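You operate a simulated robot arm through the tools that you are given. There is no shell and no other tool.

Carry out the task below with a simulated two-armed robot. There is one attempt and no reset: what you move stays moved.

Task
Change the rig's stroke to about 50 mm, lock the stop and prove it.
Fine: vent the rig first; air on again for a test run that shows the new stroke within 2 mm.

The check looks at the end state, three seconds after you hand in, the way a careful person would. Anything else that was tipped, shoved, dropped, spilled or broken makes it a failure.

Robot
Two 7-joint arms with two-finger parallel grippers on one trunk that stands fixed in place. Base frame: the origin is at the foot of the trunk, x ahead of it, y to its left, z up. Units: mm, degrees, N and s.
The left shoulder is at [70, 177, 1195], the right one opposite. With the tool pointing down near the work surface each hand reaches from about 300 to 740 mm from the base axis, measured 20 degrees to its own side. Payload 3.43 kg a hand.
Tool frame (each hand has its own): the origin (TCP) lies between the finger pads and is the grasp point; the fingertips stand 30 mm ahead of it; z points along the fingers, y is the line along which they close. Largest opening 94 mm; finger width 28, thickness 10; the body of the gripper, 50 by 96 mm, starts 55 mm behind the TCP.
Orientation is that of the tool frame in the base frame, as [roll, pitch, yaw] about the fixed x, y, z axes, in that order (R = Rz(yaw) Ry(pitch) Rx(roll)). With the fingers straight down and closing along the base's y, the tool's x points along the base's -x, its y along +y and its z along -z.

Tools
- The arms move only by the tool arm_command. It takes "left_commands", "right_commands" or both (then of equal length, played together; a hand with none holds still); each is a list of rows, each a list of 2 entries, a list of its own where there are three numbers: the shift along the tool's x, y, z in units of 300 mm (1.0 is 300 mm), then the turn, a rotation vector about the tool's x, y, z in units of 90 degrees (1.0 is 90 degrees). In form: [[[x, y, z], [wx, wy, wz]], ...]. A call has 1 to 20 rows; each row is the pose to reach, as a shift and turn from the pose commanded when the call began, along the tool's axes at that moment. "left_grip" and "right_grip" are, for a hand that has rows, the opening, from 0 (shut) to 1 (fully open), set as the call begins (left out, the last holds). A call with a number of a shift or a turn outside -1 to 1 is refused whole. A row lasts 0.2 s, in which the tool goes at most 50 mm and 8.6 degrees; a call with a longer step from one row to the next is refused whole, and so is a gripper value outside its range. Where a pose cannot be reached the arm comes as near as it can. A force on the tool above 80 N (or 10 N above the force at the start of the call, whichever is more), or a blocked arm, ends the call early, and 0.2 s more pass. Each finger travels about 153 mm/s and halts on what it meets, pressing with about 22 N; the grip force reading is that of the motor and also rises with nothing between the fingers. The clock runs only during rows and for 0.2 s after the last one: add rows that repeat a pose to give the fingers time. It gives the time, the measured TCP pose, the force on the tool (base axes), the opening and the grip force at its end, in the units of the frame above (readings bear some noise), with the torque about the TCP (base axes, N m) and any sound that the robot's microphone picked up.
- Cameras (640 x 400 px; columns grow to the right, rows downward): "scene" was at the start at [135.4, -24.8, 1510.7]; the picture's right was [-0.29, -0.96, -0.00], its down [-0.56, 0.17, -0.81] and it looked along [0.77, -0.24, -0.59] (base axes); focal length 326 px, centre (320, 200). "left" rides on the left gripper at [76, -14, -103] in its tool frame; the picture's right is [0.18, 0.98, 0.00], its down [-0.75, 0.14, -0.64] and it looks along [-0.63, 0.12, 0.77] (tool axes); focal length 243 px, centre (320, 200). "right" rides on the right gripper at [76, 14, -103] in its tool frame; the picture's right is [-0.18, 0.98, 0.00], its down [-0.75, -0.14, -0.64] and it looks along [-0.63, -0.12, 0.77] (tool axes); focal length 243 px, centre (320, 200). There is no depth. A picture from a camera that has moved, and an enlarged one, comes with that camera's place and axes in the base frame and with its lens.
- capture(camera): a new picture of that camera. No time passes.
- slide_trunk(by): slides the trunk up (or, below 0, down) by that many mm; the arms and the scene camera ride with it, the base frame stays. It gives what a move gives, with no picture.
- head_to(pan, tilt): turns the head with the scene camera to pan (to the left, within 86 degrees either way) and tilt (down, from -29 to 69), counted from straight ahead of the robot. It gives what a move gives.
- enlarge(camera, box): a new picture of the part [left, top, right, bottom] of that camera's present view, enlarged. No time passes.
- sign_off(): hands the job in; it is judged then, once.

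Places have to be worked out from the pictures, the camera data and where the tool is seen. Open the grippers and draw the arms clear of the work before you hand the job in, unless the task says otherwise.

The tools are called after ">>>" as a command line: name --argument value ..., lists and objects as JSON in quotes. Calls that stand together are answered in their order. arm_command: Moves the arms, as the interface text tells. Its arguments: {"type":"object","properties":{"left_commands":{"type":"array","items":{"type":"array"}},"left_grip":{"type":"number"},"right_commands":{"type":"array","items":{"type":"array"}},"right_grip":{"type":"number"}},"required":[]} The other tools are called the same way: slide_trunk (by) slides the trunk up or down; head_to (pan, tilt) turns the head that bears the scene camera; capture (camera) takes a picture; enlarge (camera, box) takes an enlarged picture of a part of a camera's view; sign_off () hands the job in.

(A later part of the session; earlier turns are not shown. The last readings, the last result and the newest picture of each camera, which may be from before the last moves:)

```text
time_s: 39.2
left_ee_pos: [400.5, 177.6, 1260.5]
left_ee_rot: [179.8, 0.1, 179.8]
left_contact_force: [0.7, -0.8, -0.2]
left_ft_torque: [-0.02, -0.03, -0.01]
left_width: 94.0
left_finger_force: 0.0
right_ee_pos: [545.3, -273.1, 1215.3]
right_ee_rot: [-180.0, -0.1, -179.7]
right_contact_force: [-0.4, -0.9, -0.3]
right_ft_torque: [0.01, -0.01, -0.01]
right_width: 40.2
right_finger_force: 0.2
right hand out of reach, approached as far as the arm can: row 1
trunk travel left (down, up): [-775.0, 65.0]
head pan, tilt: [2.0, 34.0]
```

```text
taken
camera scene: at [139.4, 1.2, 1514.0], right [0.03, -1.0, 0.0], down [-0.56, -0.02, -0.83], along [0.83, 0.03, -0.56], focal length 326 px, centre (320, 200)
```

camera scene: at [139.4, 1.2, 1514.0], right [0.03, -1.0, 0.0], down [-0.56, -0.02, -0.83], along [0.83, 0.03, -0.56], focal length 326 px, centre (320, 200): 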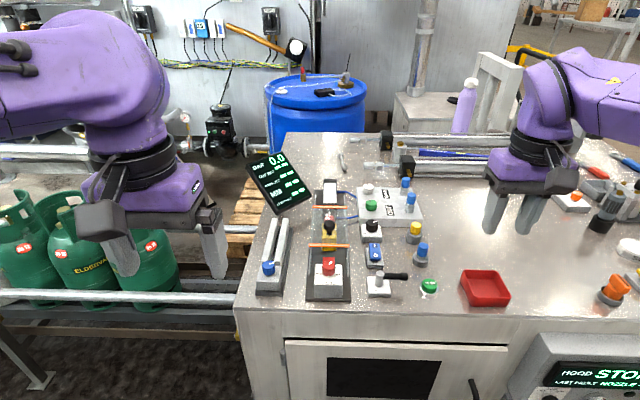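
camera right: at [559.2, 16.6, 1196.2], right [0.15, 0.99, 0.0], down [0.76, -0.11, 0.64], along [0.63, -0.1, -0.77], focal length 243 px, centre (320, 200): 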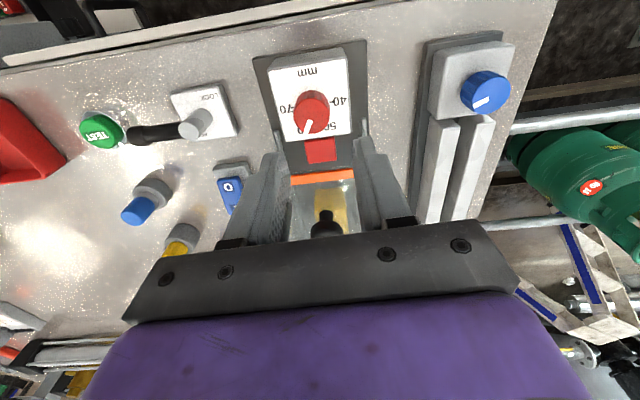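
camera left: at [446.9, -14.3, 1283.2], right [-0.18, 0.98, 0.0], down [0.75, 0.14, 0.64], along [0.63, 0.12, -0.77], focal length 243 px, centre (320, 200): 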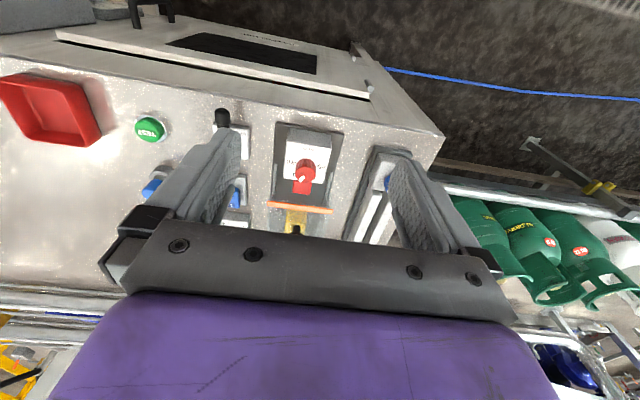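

The bench is undisturbed and the right arm is back in a relaxed posture. Now the left hand goes above the knob.

>>> arm_command --left_commands '[[[-0.09, -0.07, 0.04], [0, 0, 0]], [[-0.18, -0.145, 0.1], [0, 0, 0]], [[-0.27, -0.22, 0.16], [0, 0, 0]], [[-0.37, -0.295, 0.23], [0, 0, 0]], [[-0.46, -0.37, 0.3], [0, 0, 0]], [[-0.55, -0.45, 0.37], [0, 0, 0]], [[-0.64, -0.525, 0.45], [0, 0, 0]], [[-0.733, -0.597, 0.537], [0, 0, 0]]]' --left_grip 0.43

>>> capture --camera "left"

>>> capture --camera "scene"

```text
time_s: 41.0
left_ee_pos: [624.5, 1.3, 1099.0]
left_ee_rot: [179.8, -0.2, 179.8]
left_contact_force: [0.7, -0.2, -0.2]
left_ft_torque: [0.0, 0.0, 0.01]
left_width: 40.5
left_finger_force: 0.1
right_ee_pos: [549.3, -273.3, 1214.9]
right_ee_rot: [-180.0, -0.2, -179.7]
right_contact_force: [0.7, -0.4, 0.2]
right_ft_torque: [0.0, 0.0, 0.0]
right_width: 40.4
right_finger_force: 0.1
trunk travel left (down, up): [-775.0, 65.0]
head pan, tilt: [2.0, 34.0]
```

```text
taken
camera left: at [547.2, -14.2, 1200.5], right [-0.18, 0.98, 0.0], down [0.75, 0.14, 0.64], along [0.63, 0.12, -0.77], focal length 243 px, centre (320, 200)
```

left: 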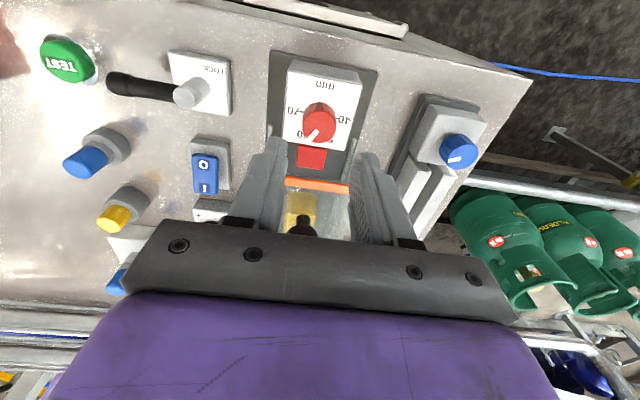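

```text
taken
camera scene: at [143.0, 2.6, 1513.7], right [0.03, -1.0, 0.0], down [-0.56, -0.02, -0.83], along [0.83, 0.03, -0.56], focal length 326 px, centre (320, 200)
```

scene: 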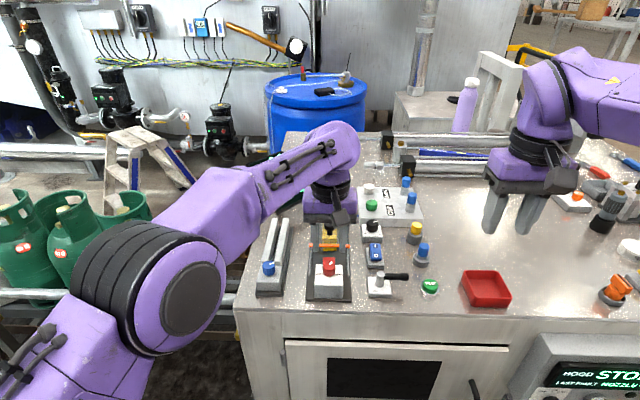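

Left hand hovers at (622, 1, 1099) without complaint. I test whether it can pre-turn clockwise (negative yaw) here.

>>> arm_command --left_commands '[[[0, 0, 0], [0, 0, 0.083]], [[0, 0, 0], [0, 0, 0.167]], [[0, 0, 0], [0, 0, 0.25]]]'

```text
time_s: 41.8
left_ee_pos: [619.8, 1.2, 1099.5]
left_ee_rot: [-180.0, 0.1, 157.3]
left_contact_force: [0.3, -0.3, -0.4]
left_ft_torque: [-0.04, 0.02, -0.01]
left_width: 40.5
left_finger_force: 0.1
right_ee_pos: [546.1, -270.3, 1216.3]
right_ee_rot: [-179.8, -0.1, -179.7]
right_contact_force: [-0.4, -0.1, 1.0]
right_ft_torque: [0.0, 0.0, 0.04]
right_width: 40.7
right_finger_force: 0.1
trunk travel left (down, up): [-775.0, 65.0]
head pan, tilt: [2.0, 34.0]
```

No complaint at −22°. I turn further to about −50°.

>>> arm_command --left_commands '[[[0, 0, 0], [0, 0, 0.08]], [[0, 0, 0], [0, 0, 0.16]], [[0, 0, 0], [0, 0, 0.24]], [[0, 0, 0], [0, 0, 0.3]], [[0, 0, 0], [0, 0, 0.3]]]'

>>> capture --camera "left"

>>> enlarge --camera "scene" --box '[290, 190, 380, 300]'

```text
time_s: 43.0
left_ee_pos: [622.0, -0.8, 1100.0]
left_ee_rot: [179.9, 0.1, 130.3]
left_contact_force: [0.3, 0.6, 0.8]
left_ft_torque: [0.01, -0.02, 0.02]
left_width: 40.5
left_finger_force: 0.0
right_ee_pos: [547.4, -271.6, 1216.2]
right_ee_rot: [-179.8, -0.2, -179.8]
right_contact_force: [0.6, -0.6, -0.9]
right_ft_torque: [0.0, 0.03, -0.04]
right_width: 40.3
right_finger_force: 0.1
trunk travel left (down, up): [-775.0, 65.0]
head pan, tilt: [2.0, 34.0]
```

```text
taken
camera left: at [560.5, 48.1, 1202.1], right [0.63, 0.78, 0.0], down [0.59, -0.48, 0.64], along [0.5, -0.4, -0.77], focal length 243 px, centre (320, 200)
```

left: 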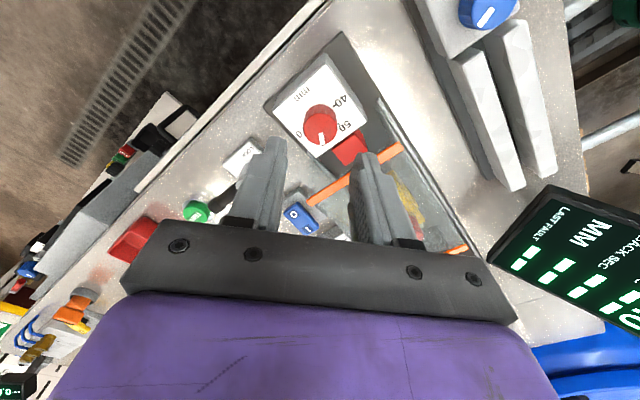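

```text
3.64 times, centred on (335, 245) of scene
camera zoom: at [140.2, 3.9, 1513.9], right [0.03, -1.0, 0.0], down [-0.56, -0.02, -0.83], along [0.83, 0.03, -0.56], focal length 1185 px, centre (266, 36)
```

zoom: 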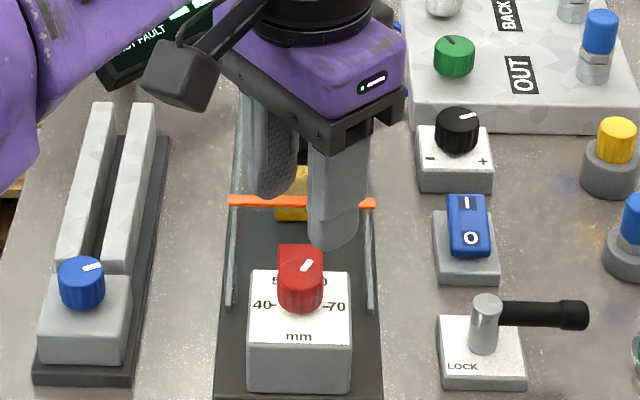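

No complaint; the hand is at yaw −50° over the knob. I narrow the opening to 35 mm and lower until the tips are just about knob-top height to check the alignment.

>>> arm_command --left_commands '[[[0.0032, -0.0038, 0.04], [0, 0, 0]], [[0.0032, -0.0038, 0.08], [0, 0, 0]], [[0.0032, -0.0038, 0.12], [0, 0, 0]], [[0.0032, -0.0038, 0.12], [0, 0, 0]]]' --left_grip 0.37

>>> enlarge --camera "left" --box '[230, 40, 430, 200]'

>>> enlarge --camera "scene" --box '[300, 210, 360, 290]'

```text
time_s: 44.0
left_ee_pos: [619.8, 0.3, 1064.8]
left_ee_rot: [179.9, 0.1, 130.4]
left_contact_force: [-0.3, -0.5, 0.6]
left_ft_torque: [-0.02, -0.01, 0.03]
left_width: 34.8
left_finger_force: 0.0
right_ee_pos: [546.1, -270.9, 1215.2]
right_ee_rot: [-179.9, -0.1, -179.6]
right_contact_force: [0.5, 0.5, 1.1]
right_ft_torque: [0.03, 0.02, 0.04]
right_width: 40.4
right_finger_force: 0.1
trunk travel left (down, up): [-775.0, 65.0]
head pan, tilt: [2.0, 34.0]
```

```text
2.50 times, centred on (330, 120) of left
camera zoom: at [558.8, 48.8, 1166.1], right [0.63, 0.78, 0.0], down [0.59, -0.48, 0.64], along [0.5, -0.4, -0.77], focal length 606 px, centre (295, 400)
```

zoom: 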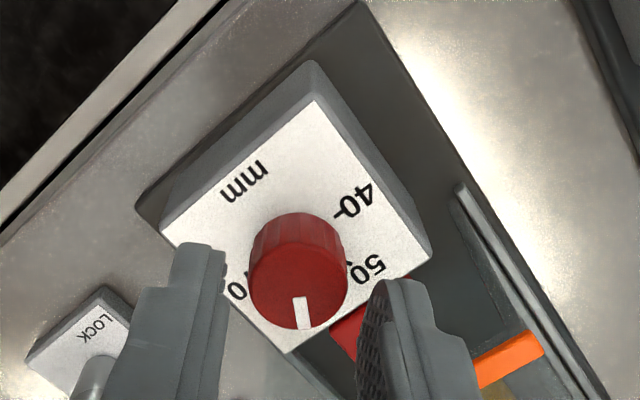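

```text
5.00 times, centred on (330, 250) of scene
camera zoom: at [140.2, 3.9, 1513.9], right [0.03, -1.0, 0.0], down [-0.56, -0.02, -0.83], along [0.83, 0.03, -0.56], focal length 1630 px, centre (270, -50)
```

zoom: 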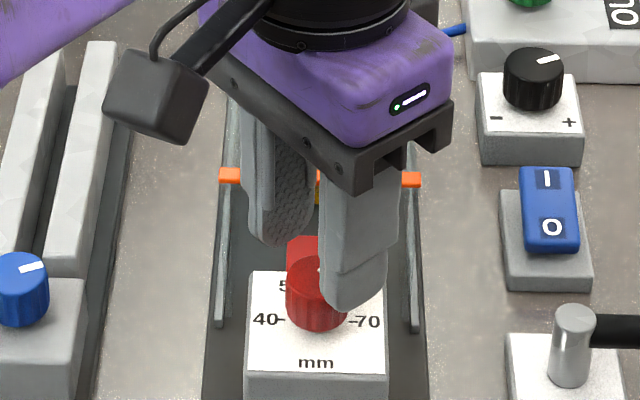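

The knob is centred between the fingers to within a millimetre or two. I lower the last 28 mm, keeping the tips a few millimetres above the dial face.

>>> arm_command --left_commands '[[[0, 0, 0.03], [0, 0, 0]], [[0, 0, 0.06], [0, 0, 0]], [[0, 0, 0.09], [0, 0, 0]]]'

>>> enlarge --camera "scene" --box '[300, 210, 360, 290]'

>>> enlarge --camera "left" --box '[230, 40, 430, 200]'

```text
time_s: 44.8
left_ee_pos: [618.1, 0.5, 1037.2]
left_ee_rot: [180.0, 0.1, 130.3]
left_contact_force: [0.9, -0.2, 0.5]
left_ft_torque: [-0.02, 0.02, 0.03]
left_width: 34.8
left_finger_force: 0.1
right_ee_pos: [547.3, -271.2, 1216.1]
right_ee_rot: [-179.9, 0.0, -179.7]
right_contact_force: [0.1, -0.4, 0.1]
right_ft_torque: [0.04, 0.01, 0.01]
right_width: 40.6
right_finger_force: 0.0
trunk travel left (down, up): [-775.0, 65.0]
head pan, tilt: [2.0, 34.0]
```

```text
5.00 times, centred on (330, 250) of scene
camera zoom: at [140.4, 3.9, 1513.9], right [0.03, -1.0, 0.0], down [-0.56, -0.02, -0.83], along [0.83, 0.03, -0.56], focal length 1630 px, centre (270, -50)
```

zoom: 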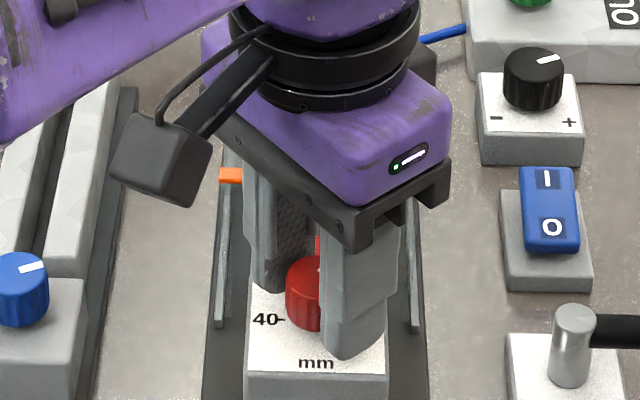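

```text
2.50 times, centred on (330, 120) of left
camera zoom: at [558.5, 47.9, 1139.0], right [0.63, 0.78, 0.0], down [0.59, -0.48, 0.64], along [0.5, -0.4, -0.77], focal length 606 px, centre (295, 400)
```

zoom: 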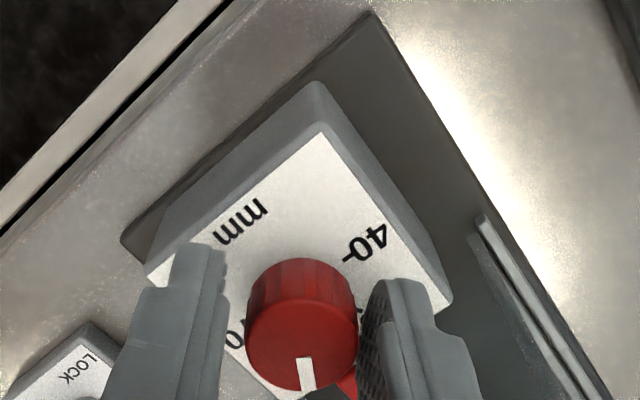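

Fingers straddle the knob with the knob about 2 mm nearer the right-hand pad; I shift 2 mm to centre and close on it.

>>> arm_command --left_commands '[[[0, 0.007, 0], [0, 0, 0]]]'

>>> arm_command --left_commands '[[[0, 0, 0], [0, 0, 0]], [[0, 0, 0], [0, 0, 0]]]' --left_grip 0

>>> enlarge --camera "left" --box '[230, 40, 430, 200]'

```text
time_s: 45.2
left_ee_pos: [620.9, 0.9, 1037.1]
left_ee_rot: [179.8, 0.2, 130.3]
left_contact_force: [0.9, -0.1, 0.0]
left_ft_torque: [-0.01, 0.03, 0.0]
left_width: 34.7
left_finger_force: 0.1
right_ee_pos: [546.1, -272.0, 1214.4]
right_ee_rot: [-179.8, 0.0, -179.7]
right_contact_force: [0.5, -0.2, 0.7]
right_ft_torque: [0.02, -0.02, -0.02]
right_width: 40.4
right_finger_force: 0.1
trunk travel left (down, up): [-775.0, 65.0]
head pan, tilt: [2.0, 34.0]
```

```text
time_s: 45.8
left_ee_pos: [620.3, 1.3, 1037.7]
left_ee_rot: [180.0, 0.2, 130.4]
left_contact_force: [-1.2, -0.1, -1.1]
left_ft_torque: [-0.09, -0.03, 0.03]
left_width: 25.2
left_finger_force: 44.8
right_ee_pos: [546.0, -271.7, 1216.0]
right_ee_rot: [-180.0, -0.1, -179.8]
right_contact_force: [0.3, -0.1, -0.1]
right_ft_torque: [0.01, 0.0, -0.02]
right_width: 40.4
right_finger_force: 0.0
trunk travel left (down, up): [-775.0, 65.0]
head pan, tilt: [2.0, 34.0]
```

```text
2.50 times, centred on (330, 120) of left
camera zoom: at [560.0, 49.3, 1139.5], right [0.63, 0.78, 0.0], down [0.59, -0.48, 0.64], along [0.5, -0.4, -0.77], focal length 606 px, centre (295, 400)
```

zoom: 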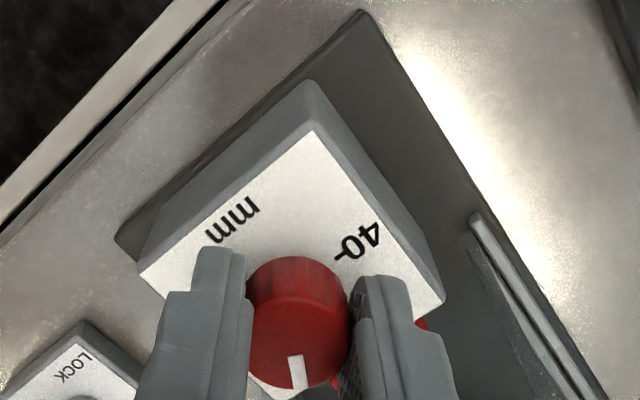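

The knob is held (25 mm, hardly any side load). I turn it counter-clockwise by 30° first and watch the torque.

>>> arm_command --left_commands '[[[0, 0, 0], [0, 0, -0.067]], [[0, 0, 0], [0, 0, -0.133]], [[0, 0, 0], [0, 0, -0.2]], [[0, 0, 0], [0, 0, -0.267]], [[0, 0, 0], [0, 0, -0.333]]]'

>>> enlarge --camera "left" --box '[230, 40, 430, 200]'

```text
time_s: 47.0
left_ee_pos: [621.1, 0.2, 1038.3]
left_ee_rot: [179.8, 0.1, 160.4]
left_contact_force: [-4.4, -1.8, 0.1]
left_ft_torque: [0.17, 0.86, -0.01]
left_width: 25.2
left_finger_force: 45.1
right_ee_pos: [546.5, -272.5, 1216.5]
right_ee_rot: [-179.9, -0.1, -179.7]
right_contact_force: [0.4, 0.4, -0.6]
right_ft_torque: [0.0, 0.01, 0.01]
right_width: 40.2
right_finger_force: 0.1
trunk travel left (down, up): [-775.0, 65.0]
head pan, tilt: [2.0, 34.0]
```

```text
2.50 times, centred on (330, 120) of left
camera zoom: at [543.0, 11.8, 1139.4], right [0.16, 0.99, 0.0], down [0.76, -0.12, 0.64], along [0.64, -0.1, -0.77], focal length 606 px, centre (295, 400)
```

zoom: 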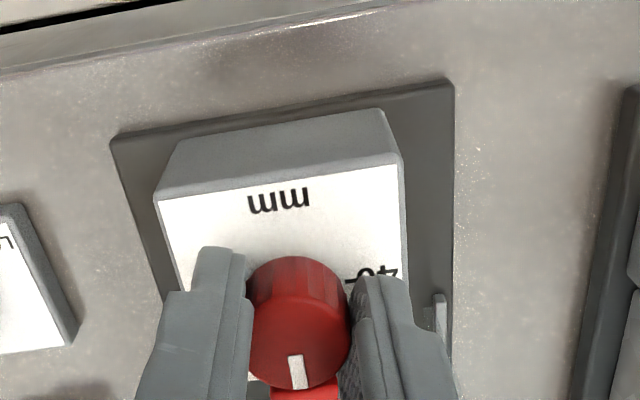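

The knob follows the hand (pointer now near 55). Small torque only; I turn the other 30°.

>>> arm_command --left_commands '[[[0, 0, 0], [0, 0, -0.067]], [[0, 0, 0], [0, 0, -0.133]], [[0, 0, 0], [0, 0, -0.2]], [[0, 0, 0], [0, 0, -0.267]], [[0, 0, 0], [0, 0, -0.333]]]'

>>> enlarge --camera "left" --box '[230, 40, 430, 200]'

>>> enlarge --camera "scene" --box '[300, 210, 360, 290]'

```text
time_s: 48.2
left_ee_pos: [619.6, -0.9, 1036.0]
left_ee_rot: [179.9, 0.2, -169.7]
left_contact_force: [-7.5, -5.0, -2.5]
left_ft_torque: [-0.06, -0.53, -0.01]
left_width: 25.2
left_finger_force: 45.3
right_ee_pos: [545.5, -273.1, 1214.5]
right_ee_rot: [-179.9, -0.1, -179.8]
right_contact_force: [0.9, 0.1, 0.1]
right_ft_torque: [0.0, 0.03, 0.01]
right_width: 40.2
right_finger_force: 0.1
trunk travel left (down, up): [-775.0, 65.0]
head pan, tilt: [2.0, 34.0]
```

```text
2.50 times, centred on (330, 120) of left
camera zoom: at [547.1, -29.1, 1139.4], right [-0.36, 0.93, 0.0], down [0.71, 0.27, 0.64], along [0.6, 0.23, -0.76], focal length 606 px, centre (295, 400)
```

zoom: 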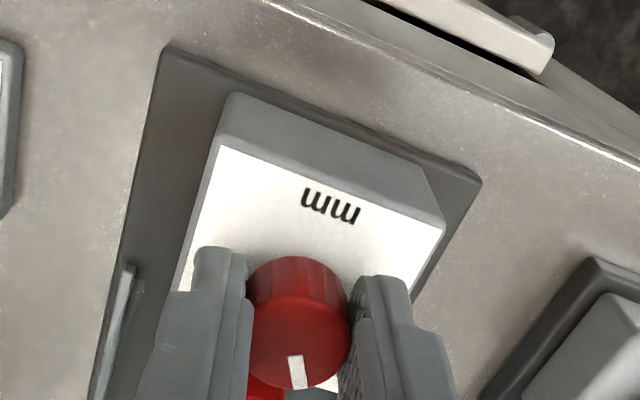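

```text
5.00 times, centred on (330, 250) of scene
camera zoom: at [138.7, 2.2, 1514.0], right [0.03, -1.0, 0.0], down [-0.56, -0.02, -0.83], along [0.83, 0.03, -0.56], focal length 1630 px, centre (270, -50)
```

zoom: 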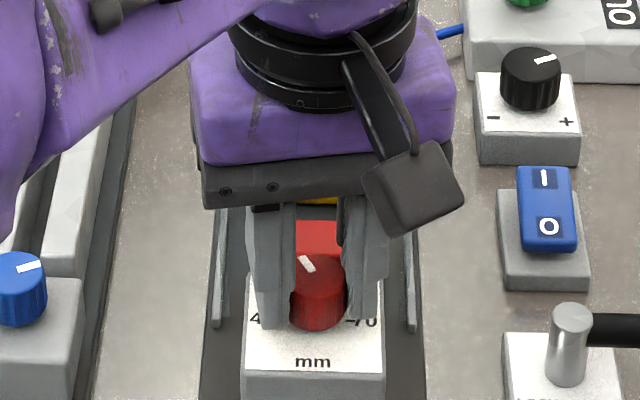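

The knob followed through the full 60° (pointer now back-left). I release and lift straight up to read the dial.

>>> arm_command --left_commands '[[[0, 0, 0], [0, 0, 0]], [[0, 0, 0], [0, 0, 0]]]' --left_grip 0.38

>>> arm_command --left_commands '[[[0, 0, -0.08], [0, 0, 0]], [[0, 0, -0.18], [0, 0, 0]], [[0, 0, -0.3], [0, 0, 0]]]'

>>> enlarge --camera "left" --box '[260, 60, 380, 200]'

>>> enlarge --camera "scene" --box '[300, 220, 360, 300]'

```text
time_s: 48.8
left_ee_pos: [620.7, 1.4, 1037.6]
left_ee_rot: [180.0, 0.2, -169.6]
left_contact_force: [-1.1, -0.3, -0.4]
left_ft_torque: [0.01, 0.04, -0.01]
left_width: 35.7
left_finger_force: 0.1
right_ee_pos: [546.7, -272.5, 1215.9]
right_ee_rot: [-179.9, -0.2, -179.7]
right_contact_force: [-0.2, -0.1, -0.3]
right_ft_torque: [0.0, 0.0, -0.01]
right_width: 40.5
right_finger_force: 0.0
trunk travel left (down, up): [-775.0, 65.0]
head pan, tilt: [2.0, 34.0]
```

```text
time_s: 49.6
left_ee_pos: [620.0, 1.5, 1127.9]
left_ee_rot: [-179.9, 0.0, -169.7]
left_contact_force: [-0.5, 0.4, 0.8]
left_ft_torque: [0.05, 0.0, -0.01]
left_width: 35.7
left_finger_force: 0.1
right_ee_pos: [545.8, -270.4, 1215.4]
right_ee_rot: [-179.8, -0.1, -179.7]
right_contact_force: [-0.2, -0.6, 0.4]
right_ft_torque: [0.0, 0.01, -0.04]
right_width: 40.4
right_finger_force: 0.1
trunk travel left (down, up): [-775.0, 65.0]
head pan, tilt: [2.0, 34.0]
```

```text
2.86 times, centred on (320, 130) of left
camera zoom: at [546.2, -26.1, 1230.3], right [-0.36, 0.93, 0.0], down [0.71, 0.27, 0.64], along [0.6, 0.23, -0.77], focal length 693 px, centre (320, 400)
```

zoom: 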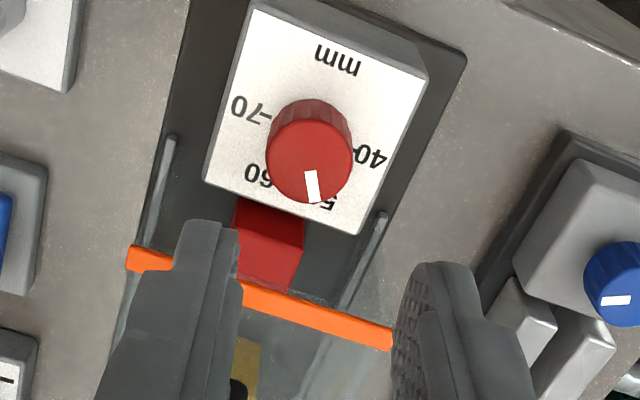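

```text
5.00 times, centred on (330, 260) of scene
camera zoom: at [139.8, 4.0, 1513.9], right [0.03, -1.0, 0.0], down [-0.56, -0.02, -0.83], along [0.83, 0.03, -0.56], focal length 1630 px, centre (270, -100)
```

zoom: 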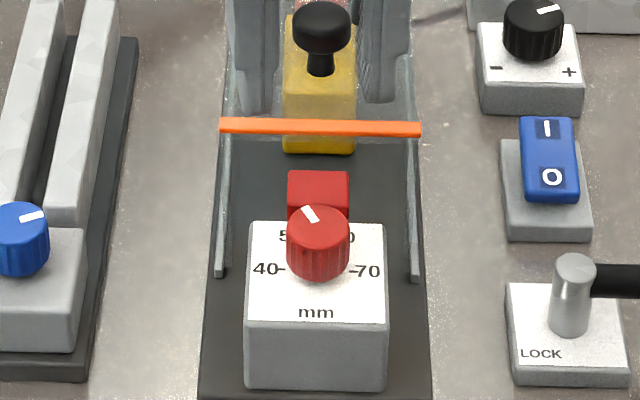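

The stop has moved with the dial and the pointer sits at 50. I withdraw the left hand and bring the shut right hand to the far (rear) side of the lever handle for locking.

>>> arm_command --left_commands '[[[0.05, 0.06, -0.09], [0, 0, 0.014]], [[0.12, 0.14, -0.17], [0, 0, 0.03]], [[0.2, 0.23, -0.24], [0, 0, 0.044]], [[0.28, 0.33, -0.3], [0, 0, 0.058]], [[0.36, 0.43, -0.35], [0, 0, 0.072]], [[0.45, 0.53, -0.4], [0, 0, 0.086]], [[0.53, 0.62, -0.43], [0, 0, 0.1]], [[0.612, 0.716, -0.443], [0, 0, 0.114]]]' --right_commands '[[[0, 0, 0], [0, 0, 0]], [[-0.04, 0.05, 0.03], [0, 0, 0]], [[-0.1, 0.11, 0.08], [0, 0, 0]], [[-0.16, 0.17, 0.15], [0, 0, 0]], [[-0.22, 0.23, 0.22], [0, 0, 0]], [[-0.28, 0.29, 0.3], [0, 0, 0]], [[-0.34, 0.35, 0.38], [0, 0, 0]], [[-0.383, 0.395, 0.452], [0, 0, 0]]]' --right_grip 0

>>> capture --camera "right"

>>> enlarge --camera "scene" --box '[240, 150, 460, 310]'

```text
time_s: 51.4
left_ee_pos: [402.5, 182.4, 1258.1]
left_ee_rot: [-179.9, 0.3, -179.9]
left_contact_force: [0.4, 0.9, -0.8]
left_ft_torque: [-0.02, 0.05, -0.01]
left_width: 35.8
left_finger_force: 0.0
right_ee_pos: [665.0, -150.3, 1078.7]
right_ee_rot: [-179.7, -0.1, -179.7]
right_contact_force: [-0.1, 0.2, -0.7]
right_ft_torque: [-0.04, 0.0, 0.03]
right_width: 0.0
right_finger_force: 22.0
trunk travel left (down, up): [-775.0, 65.0]
head pan, tilt: [2.0, 34.0]
```

```text
taken
camera right: at [589.5, -135.1, 1182.1], right [0.18, 0.98, 0.0], down [0.76, -0.13, 0.64], along [0.63, -0.12, -0.77], focal length 243 px, centre (320, 200)
```

right: 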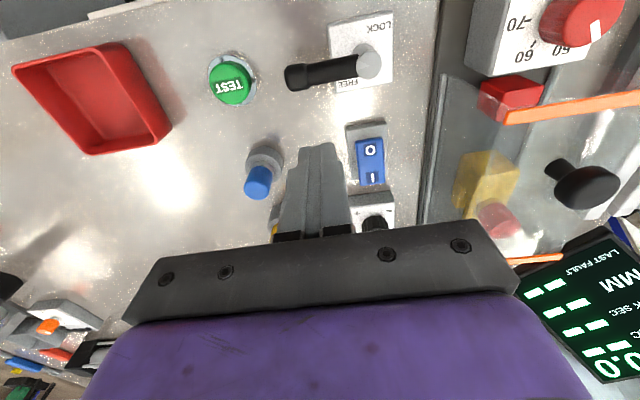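

```text
2.50 times, centred on (350, 230) of scene
camera zoom: at [140.4, 7.4, 1513.9], right [0.03, -1.0, 0.0], down [-0.56, -0.02, -0.83], along [0.83, 0.03, -0.56], focal length 815 px, centre (245, 125)
```

zoom: 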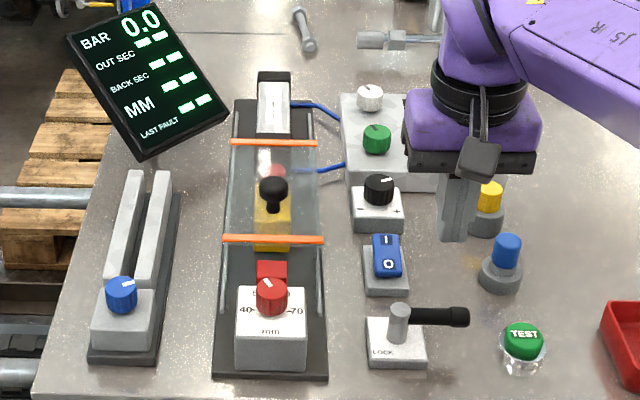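

The right hand is behind the handle with space around it. I lower the fingertips to handle height.

>>> arm_command --right_commands '[[[0.003, -0.003, 0.08], [0, 0, 0]], [[0.003, -0.003, 0.16], [0, 0, 0]], [[0.003, -0.003, 0.243], [0, 0, 0]]]'

>>> enlarge --camera "scene" --box '[340, 200, 460, 310]'

>>> enlarge --camera "right" --box '[240, 0, 440, 160]'

```text
time_s: 52.2
left_ee_pos: [402.9, 178.7, 1258.6]
left_ee_rot: [-180.0, 0.1, -179.9]
left_contact_force: [0.7, -0.5, -1.2]
left_ft_torque: [-0.01, -0.02, 0.01]
left_width: 35.6
left_finger_force: 0.1
right_ee_pos: [662.7, -156.3, 1006.1]
right_ee_rot: [-179.9, -0.1, -179.7]
right_contact_force: [1.6, 0.3, -0.1]
right_ft_torque: [0.02, -0.03, 0.03]
right_width: 0.0
right_finger_force: 22.0
trunk travel left (down, up): [-775.0, 65.0]
head pan, tilt: [2.0, 34.0]
```

```text
3.64 times, centred on (400, 255) of scene
camera zoom: at [140.9, 3.0, 1513.9], right [0.03, -1.0, 0.0], down [-0.56, -0.02, -0.83], along [0.83, 0.03, -0.56], focal length 1185 px, centre (29, 0)
```

zoom: 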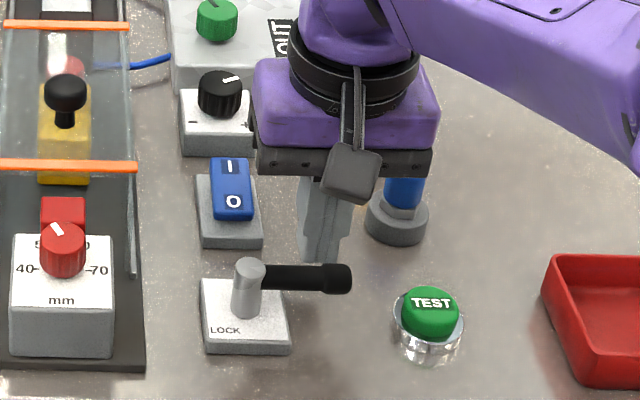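

```text
2.50 times, centred on (340, 80) of right
camera zoom: at [587.6, -141.2, 1108.5], right [0.18, 0.98, 0.0], down [0.76, -0.14, 0.64], along [0.63, -0.12, -0.77], focal length 606 px, centre (270, 500)
```

zoom: 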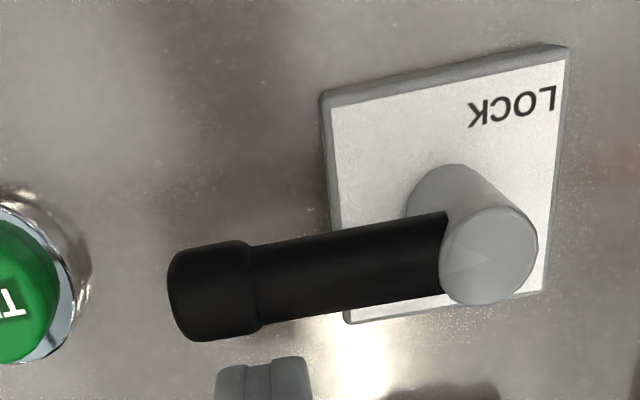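

Fingers are behind the handle. I sweep it back toward the front (LOCK), first about two thirds of the way.

>>> arm_command --right_commands '[[[0.03, 0.0017, 0], [0, 0, 0]], [[0.052, -0.005, 0], [0, 0, 0]], [[0.0743, -0.0113, 0], [0, 0, 0]], [[0.0975, -0.012, 0], [0, 0, 0]], [[0.1207, -0.0117, 0], [0, 0, 0]], [[0.1415, -0.007, 0], [0, 0, 0]], [[0.1623, -0.0013, 0], [0, 0, 0]], [[0.181, 0.009, 0], [0, 0, 0]], [[0.2, 0.019, 0], [0, 0, 0]]]'

>>> enlarge --camera "scene" --box '[340, 200, 460, 310]'

```text
time_s: 54.2
left_ee_pos: [402.9, 180.6, 1258.4]
left_ee_rot: [180.0, 0.0, 180.0]
left_contact_force: [-0.4, -0.5, -0.3]
left_ft_torque: [-0.01, 0.0, 0.01]
left_width: 35.9
left_finger_force: 0.1
right_ee_pos: [601.4, -148.1, 1007.1]
right_ee_rot: [-179.8, -0.2, -179.8]
right_contact_force: [-0.1, 0.1, 0.1]
right_ft_torque: [0.0, 0.0, -0.03]
right_width: 0.1
right_finger_force: 22.3
trunk travel left (down, up): [-775.0, 65.0]
head pan, tilt: [2.0, 34.0]
```

```text
3.64 times, centred on (400, 255) of scene
camera zoom: at [140.3, 4.2, 1513.9], right [0.03, -1.0, 0.0], down [-0.56, -0.02, -0.83], along [0.83, 0.03, -0.56], focal length 1185 px, centre (29, 0)
```

zoom: 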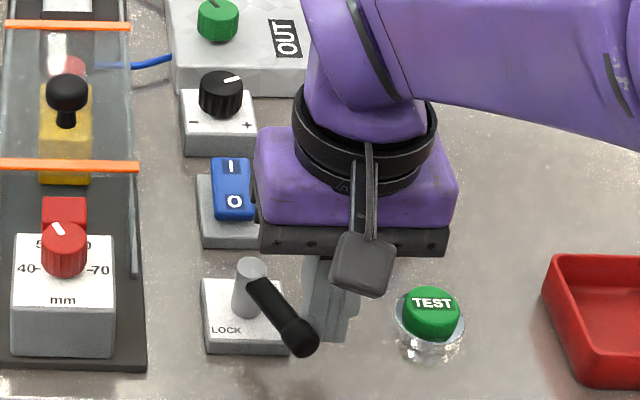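

Two thirds there. I finish the swing to the LOCK end with a light push against its stop.

>>> arm_command --right_commands '[[[0.015, 0.015, 0], [0, 0, 0]], [[0.03, 0.0303, 0], [0, 0, 0]], [[0.042, 0.049, 0], [0, 0, 0]], [[0.0523, 0.063, 0], [0, 0, 0]], [[0.053, 0.073, 0], [0, 0, 0]], [[0.053, 0.078, 0], [0, 0, 0]]]'

>>> enlarge --camera "scene" --box '[340, 200, 460, 310]'

```text
time_s: 55.6
left_ee_pos: [403.0, 179.2, 1259.8]
left_ee_rot: [179.9, 0.2, -179.9]
left_contact_force: [-0.6, -0.7, -0.2]
left_ft_torque: [0.01, 0.02, 0.02]
left_width: 35.5
left_finger_force: 0.0
right_ee_pos: [591.6, -130.4, 1010.7]
right_ee_rot: [-179.8, -0.5, -179.4]
right_contact_force: [0.0, -0.3, 0.1]
right_ft_torque: [0.0, -0.02, 0.02]
right_width: 0.0
right_finger_force: 21.9
right hand out of reach, approached as far as the arm can: row 4, 5, 6
trunk travel left (down, up): [-775.0, 65.0]
head pan, tilt: [2.0, 34.0]
```

```text
3.64 times, centred on (400, 255) of scene
camera zoom: at [140.4, 4.1, 1513.9], right [0.03, -1.0, 0.0], down [-0.56, -0.02, -0.83], along [0.83, 0.03, -0.56], focal length 1185 px, centre (29, 0)
```

zoom: 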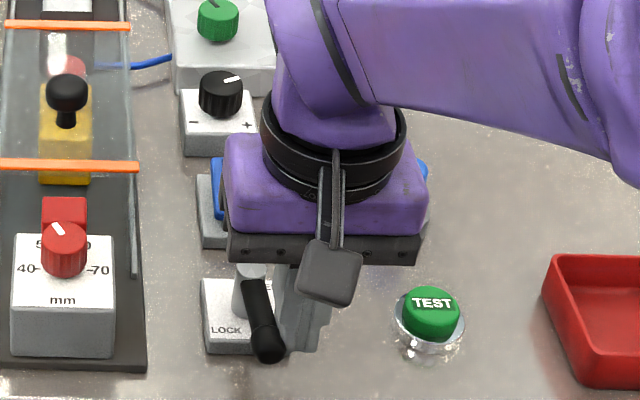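

The arm ran into a posture limit just before the end; the handle is a few degrees short of LOCK. I back off, rise, lower the trunk 200 mm (where this area was reachable) and finish the push from there.

>>> arm_command --right_commands '[[[0, -0.05, 0], [0, 0, 0]], [[0, -0.06, -0.13], [0, 0, 0]], [[-0.01, -0.06, -0.28], [0, 0, 0]], [[-0.02, -0.06, -0.43], [0, 0, 0]], [[-0.02, -0.06, -0.58], [0, 0, 0]], [[-0.02, -0.06, -0.73], [0, 0, 0]], [[-0.02, -0.06, -0.83], [0, 0, 0]]]'

>>> capture --camera "scene"

```text
time_s: 57.2
left_ee_pos: [402.4, 179.0, 1259.0]
left_ee_rot: [179.9, 0.1, -180.0]
left_contact_force: [0.3, -0.7, 0.1]
left_ft_torque: [0.03, 0.0, 0.03]
left_width: 35.9
left_finger_force: 0.1
right_ee_pos: [598.1, -148.1, 1259.6]
right_ee_rot: [-179.8, -0.2, -179.7]
right_contact_force: [0.1, 0.8, -0.3]
right_ft_torque: [0.0, -0.03, -0.01]
right_width: 0.0
right_finger_force: 22.4
trunk travel left (down, up): [-775.0, 65.0]
head pan, tilt: [2.0, 34.0]
```

```text
taken
camera scene: at [140.3, 4.2, 1513.9], right [0.03, -1.0, 0.0], down [-0.56, -0.02, -0.83], along [0.83, 0.03, -0.56], focal length 326 px, centre (320, 200)
```

scene: 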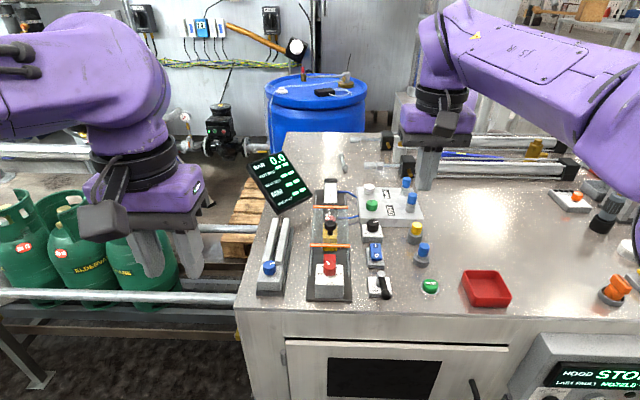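

Clear and high. Lowering the trunk 200 mm puts the hand at about z = 1060, above everything there.

>>> slide_trunk --by -200

>>> enlarge --camera "scene" --box '[340, 120, 480, 240]'

>>> capture --camera "right"

```text
time_s: 59.3
left_ee_pos: [403.5, 180.5, 1059.4]
left_ee_rot: [-179.9, 0.2, -179.9]
left_contact_force: [-1.2, -0.1, 0.5]
left_ft_torque: [-0.01, -0.01, -0.02]
left_width: 35.8
left_finger_force: 0.2
right_ee_pos: [598.6, -148.2, 1059.8]
right_ee_rot: [-179.8, -0.1, -179.8]
right_contact_force: [-0.1, -0.2, -0.2]
right_ft_torque: [-0.02, -0.02, 0.02]
right_width: 0.0
right_finger_force: 22.0
trunk travel left (down, up): [-575.0, 265.0]
head pan, tilt: [2.0, 34.0]
```

```text
3.33 times, centred on (410, 180) of scene
camera zoom: at [140.1, 4.1, 1314.0], right [0.03, -1.0, 0.0], down [-0.56, -0.02, -0.83], along [0.83, 0.03, -0.56], focal length 1086 px, centre (20, 267)
```

zoom: 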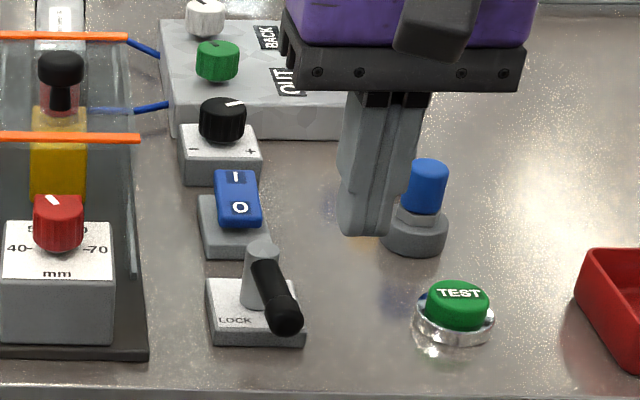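

```text
taken
camera right: at [523.3, -133.8, 1162.5], right [0.18, 0.98, 0.0], down [0.76, -0.14, 0.64], along [0.63, -0.12, -0.77], focal length 243 px, centre (320, 200)
```

right: 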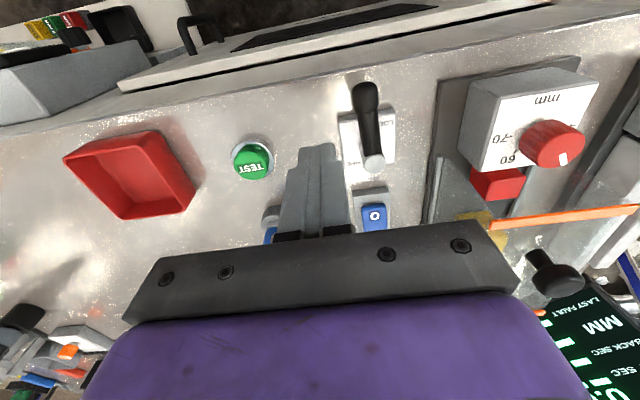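

The handle is about 9° short of LOCK. I go down beside it on the right and push it home.

>>> arm_command --right_commands '[[[0.015, 0, 0.06], [0, 0, 0]], [[0.033, 0, 0.12], [0, 0, 0]], [[0.04, 0, 0.173], [0, 0, 0]], [[0.04, 0.025, 0.173], [0, 0, 0]], [[0.04, 0.045, 0.173], [0, 0, 0]], [[0.04, 0.06, 0.173], [0, 0, 0]], [[0.04, 0.07, 0.173], [0, 0, 0]]]'

>>> enlarge --camera "scene" --box '[340, 120, 480, 240]'

```text
time_s: 60.9
left_ee_pos: [402.2, 179.7, 1060.9]
left_ee_rot: [180.0, 0.1, 179.9]
left_contact_force: [0.8, 1.1, -0.2]
left_ft_torque: [0.01, -0.01, 0.01]
left_width: 35.5
left_finger_force: 0.0
right_ee_pos: [586.4, -128.2, 1007.1]
right_ee_rot: [-179.9, 0.0, -179.8]
right_contact_force: [-1.1, -0.8, -0.4]
right_ft_torque: [-0.03, 0.0, 0.01]
right_width: 0.0
right_finger_force: 22.0
trunk travel left (down, up): [-575.0, 265.0]
head pan, tilt: [2.0, 34.0]
```

```text
3.33 times, centred on (410, 180) of scene
camera zoom: at [140.1, 3.9, 1313.9], right [0.03, -1.0, 0.0], down [-0.56, -0.02, -0.83], along [0.83, 0.03, -0.56], focal length 1086 px, centre (20, 267)
```

zoom: 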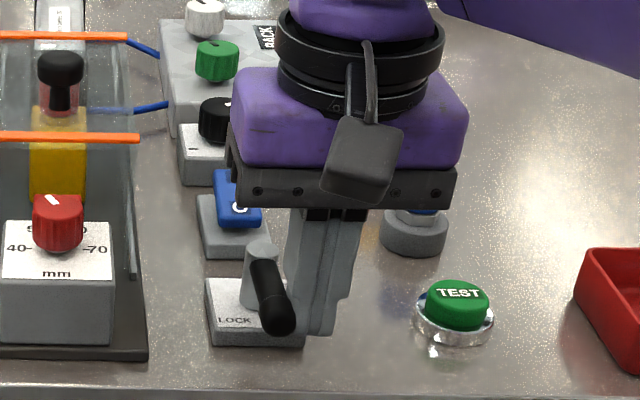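

No stop force yet; I push a few millimetres further in small steps.

>>> arm_command --right_commands '[[[0, 0.007, 0], [0, 0, 0]], [[0, 0.013, 0], [0, 0, 0]], [[0, 0.018, 0], [0, 0, 0]]]'

>>> enlarge --camera "scene" --box '[340, 120, 480, 240]'

```text
time_s: 61.7
left_ee_pos: [403.3, 175.4, 1059.3]
left_ee_rot: [179.9, 0.1, -179.9]
left_contact_force: [-0.1, -0.5, 0.3]
left_ft_torque: [0.0, 0.01, 0.02]
left_width: 35.7
left_finger_force: 0.1
right_ee_pos: [586.1, -125.4, 1008.6]
right_ee_rot: [-180.0, -0.1, -179.8]
right_contact_force: [-3.7, -17.9, -3.8]
right_ft_torque: [-0.39, 0.08, -0.15]
right_width: 0.1
right_finger_force: 21.7
trunk travel left (down, up): [-575.0, 265.0]
head pan, tilt: [2.0, 34.0]
```

```text
3.33 times, centred on (410, 180) of scene
camera zoom: at [139.8, -0.4, 1313.9], right [0.03, -1.0, 0.0], down [-0.56, -0.02, -0.83], along [0.83, 0.03, -0.56], focal length 1086 px, centre (20, 267)
```

zoom: 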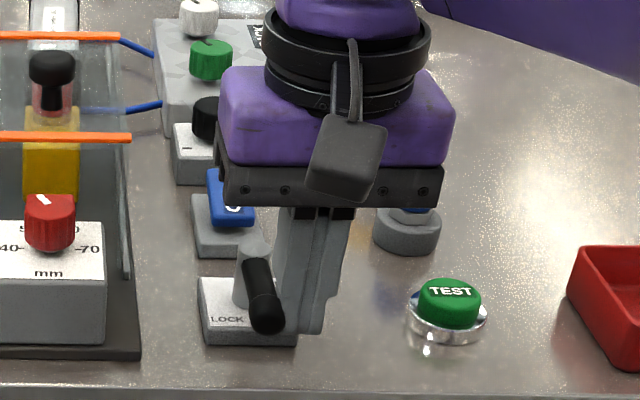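

The stop pushed back with 18 N: the lever is home at LOCK. I back off, rise, and check.

>>> arm_command --right_commands '[[[0, -0.03, 0], [0, 0, 0]], [[0, -0.06, -0.05], [0, 0, 0]], [[0, -0.07, -0.18], [0, 0, 0]], [[0, -0.07, -0.3], [0, 0, 0]]]'

>>> enlarge --camera "scene" --box '[340, 120, 480, 240]'

>>> enlarge --camera "right" --box '[320, 40, 640, 240]'

```text
time_s: 62.7
left_ee_pos: [401.6, 180.5, 1059.8]
left_ee_rot: [-180.0, 0.2, -179.9]
left_contact_force: [0.3, -0.2, 0.4]
left_ft_torque: [-0.02, 0.01, 0.01]
left_width: 35.5
left_finger_force: 0.0
right_ee_pos: [587.1, -141.8, 1098.5]
right_ee_rot: [-179.7, -0.1, -179.7]
right_contact_force: [0.1, 0.3, -0.3]
right_ft_torque: [0.0, 0.04, -0.01]
right_width: 0.0
right_finger_force: 22.1
trunk travel left (down, up): [-575.0, 265.0]
head pan, tilt: [2.0, 34.0]
```

```text
3.33 times, centred on (410, 180) of scene
camera zoom: at [139.9, 4.8, 1313.9], right [0.03, -1.0, 0.0], down [-0.56, -0.02, -0.83], along [0.83, 0.03, -0.56], focal length 1086 px, centre (20, 267)
```

zoom: 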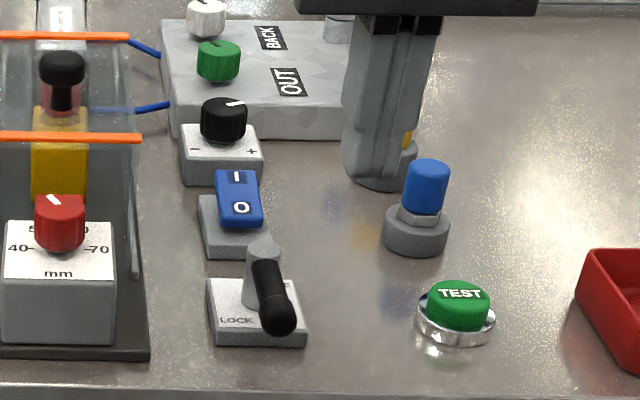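

```text
2.00 times, centred on (480, 140) of right
camera zoom: at [511.5, -126.8, 1201.3], right [0.18, 0.98, 0.0], down [0.76, -0.14, 0.64], along [0.63, -0.12, -0.77], focal length 485 px, centre (0, 320)
```

zoom: 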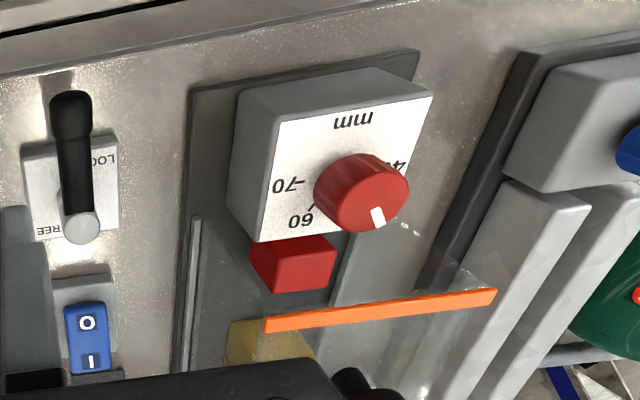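

The lever points exactly to LOCK. To switch the air on I need the I end of the paddle at x≈741, so I raise the trunk 50 mm and bring the right hand, tilted 25°, above the rocker.

>>> slide_trunk --by 50

>>> arm_command --right_commands '[[[-0.04, 0.02, 0.01], [0, -0.056, 0]], [[-0.12, 0.04, 0.04], [0, -0.111, 0]], [[-0.2, 0.06, 0.1], [0, -0.167, 0]], [[-0.27, 0.09, 0.17], [0, -0.222, 0]], [[-0.343, 0.107, 0.243], [0, -0.2778, 0]], [[-0.343, 0.107, 0.243], [0, -0.2778, 0]]]'

>>> capture --camera "right"

```text
time_s: 63.7
left_ee_pos: [402.8, 180.2, 1108.9]
left_ee_rot: [180.0, 0.2, -180.0]
left_contact_force: [0.2, 0.5, 0.1]
left_ft_torque: [-0.03, 0.01, -0.03]
left_width: 35.6
left_finger_force: 0.0
right_ee_pos: [587.2, -142.8, 1147.1]
right_ee_rot: [-179.8, -0.1, -179.7]
right_contact_force: [-0.3, 1.0, 0.0]
right_ft_torque: [-0.02, 0.02, -0.01]
right_width: 0.1
right_finger_force: 21.9
trunk travel left (down, up): [-625.0, 215.0]
head pan, tilt: [2.0, 34.0]
```

```text
time_s: 65.1
left_ee_pos: [402.3, 180.4, 1109.3]
left_ee_rot: [-180.0, 0.1, -179.9]
left_contact_force: [-0.8, 1.3, 0.0]
left_ft_torque: [0.03, 0.01, 0.01]
left_width: 35.8
left_finger_force: 0.0
right_ee_pos: [686.1, -109.9, 1077.9]
right_ee_rot: [-179.8, 25.0, -179.7]
right_contact_force: [0.5, 0.0, -1.1]
right_ft_torque: [0.03, 0.02, 0.04]
right_width: 0.0
right_finger_force: 22.0
trunk travel left (down, up): [-625.0, 215.0]
head pan, tilt: [2.0, 34.0]
```

```text
taken
camera right: at [575.0, -95.4, 1138.1], right [0.16, 0.98, 0.08], down [0.41, -0.14, 0.9], along [0.9, -0.12, -0.43], focal length 243 px, centre (320, 200)
```

right: 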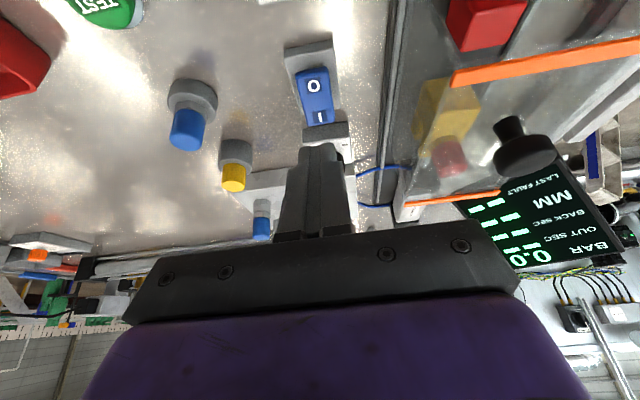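

Reachable, and the display still shows 0.0 bar. I advance to above the I end, with tips at about z = 1008.

>>> arm_command --right_commands '[[[-0.033, 0.001, 0.06], [0, 0, 0]], [[-0.066, 0.002, 0.12], [0, 0, 0]], [[-0.099, 0.003, 0.182], [0, 0, 0]]]'

>>> enlarge --camera "right" --box '[250, 40, 390, 170]'

>>> enlarge --camera "scene" --box '[340, 140, 460, 250]'

```text
time_s: 65.9
left_ee_pos: [404.7, 179.4, 1107.8]
left_ee_rot: [-180.0, 0.0, -179.9]
left_contact_force: [-0.6, 0.9, -0.9]
left_ft_torque: [0.01, 0.01, -0.02]
left_width: 35.9
left_finger_force: 0.0
right_ee_pos: [739.5, -107.7, 1038.4]
right_ee_rot: [-179.9, 24.7, -179.7]
right_contact_force: [0.6, -0.1, 0.4]
right_ft_torque: [0.03, 0.01, 0.0]
right_width: 0.1
right_finger_force: 22.0
trunk travel left (down, up): [-625.0, 215.0]
head pan, tilt: [2.0, 34.0]
```

```text
3.08 times, centred on (320, 105) of right
camera zoom: at [627.6, -94.4, 1098.7], right [0.16, 0.98, 0.08], down [0.42, -0.14, 0.9], along [0.89, -0.12, -0.43], focal length 746 px, centre (320, 492)
```

zoom: 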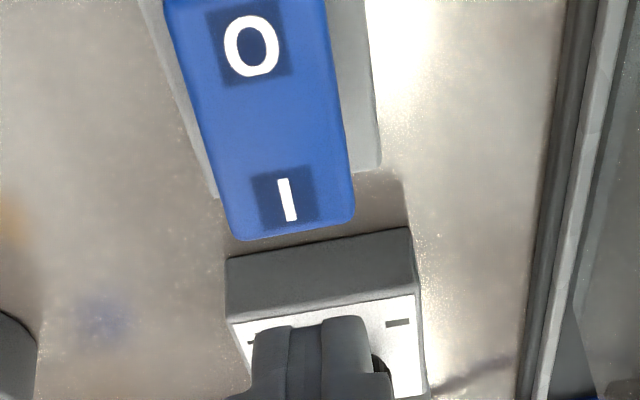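

```text
3.64 times, centred on (400, 195) of scene
camera zoom: at [142.2, 4.1, 1363.7], right [0.03, -1.0, 0.0], down [-0.56, -0.02, -0.83], along [0.83, 0.03, -0.56], focal length 1185 px, centre (29, 218)
```

zoom: 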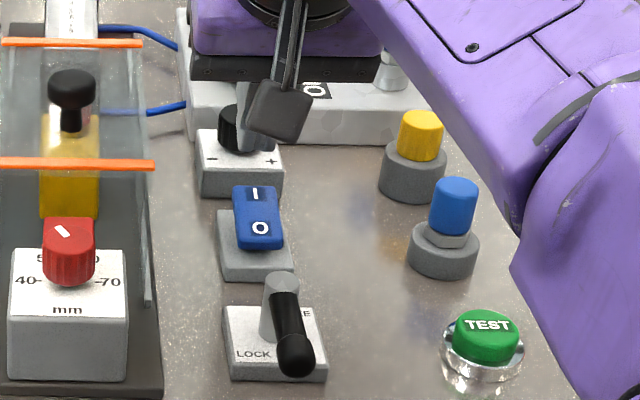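

The fingertip is slightly past the paddle's end; the I label is at x≈733. I shift back 6 mm and 3 mm to the right, then press down slowly.

>>> arm_command --right_commands '[[[0.0197, -0.005, 0.0185], [0, 0, 0]], [[0.0393, -0.01, 0.037], [0, 0, 0]], [[0.0442, -0.01, 0.0475], [0, 0, 0]], [[0.049, -0.01, 0.058], [0, 0, 0]], [[0.054, -0.01, 0.0687], [0, 0, 0]], [[0.059, -0.01, 0.0793], [0, 0, 0]]]'

>>> enlarge --camera "scene" --box '[340, 140, 460, 250]'

>>> enlarge --camera "scene" --box '[230, 85, 330, 175]'

```text
time_s: 67.3
left_ee_pos: [401.2, 179.2, 1110.6]
left_ee_rot: [179.9, 0.2, -179.9]
left_contact_force: [0.1, 0.6, 0.0]
left_ft_torque: [0.0, 0.02, -0.03]
left_width: 35.5
left_finger_force: 0.1
right_ee_pos: [732.6, -111.3, 1012.9]
right_ee_rot: [-179.8, 25.3, -179.6]
right_contact_force: [4.3, -0.8, 12.2]
right_ft_torque: [0.01, -0.14, 0.1]
right_width: 0.0
right_finger_force: 21.9
trunk travel left (down, up): [-625.0, 215.0]
head pan, tilt: [2.0, 34.0]
```

```text
3.64 times, centred on (400, 195) of scene
camera zoom: at [138.7, 4.6, 1364.3], right [0.03, -1.0, 0.0], down [-0.56, -0.02, -0.83], along [0.83, 0.03, -0.56], focal length 1185 px, centre (29, 218)
```

zoom: 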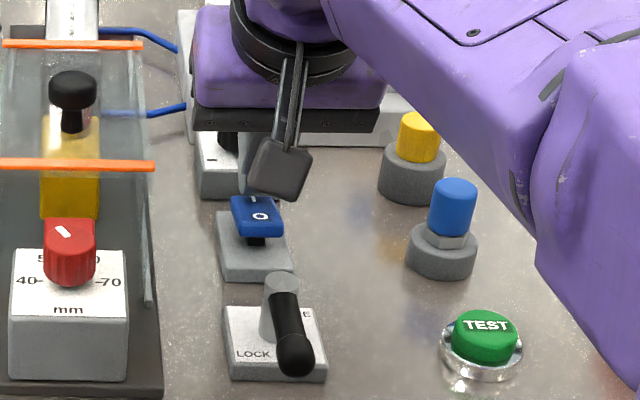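

```text
4.44 times, centred on (280, 130) of scene
camera zoom: at [138.7, 4.6, 1364.3], right [0.03, -1.0, 0.0], down [-0.56, -0.02, -0.83], along [0.83, 0.03, -0.56], focal length 1449 px, centre (498, 511)
```

zoom: 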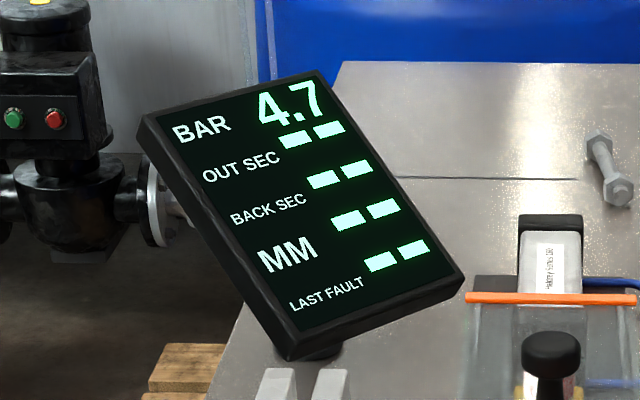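

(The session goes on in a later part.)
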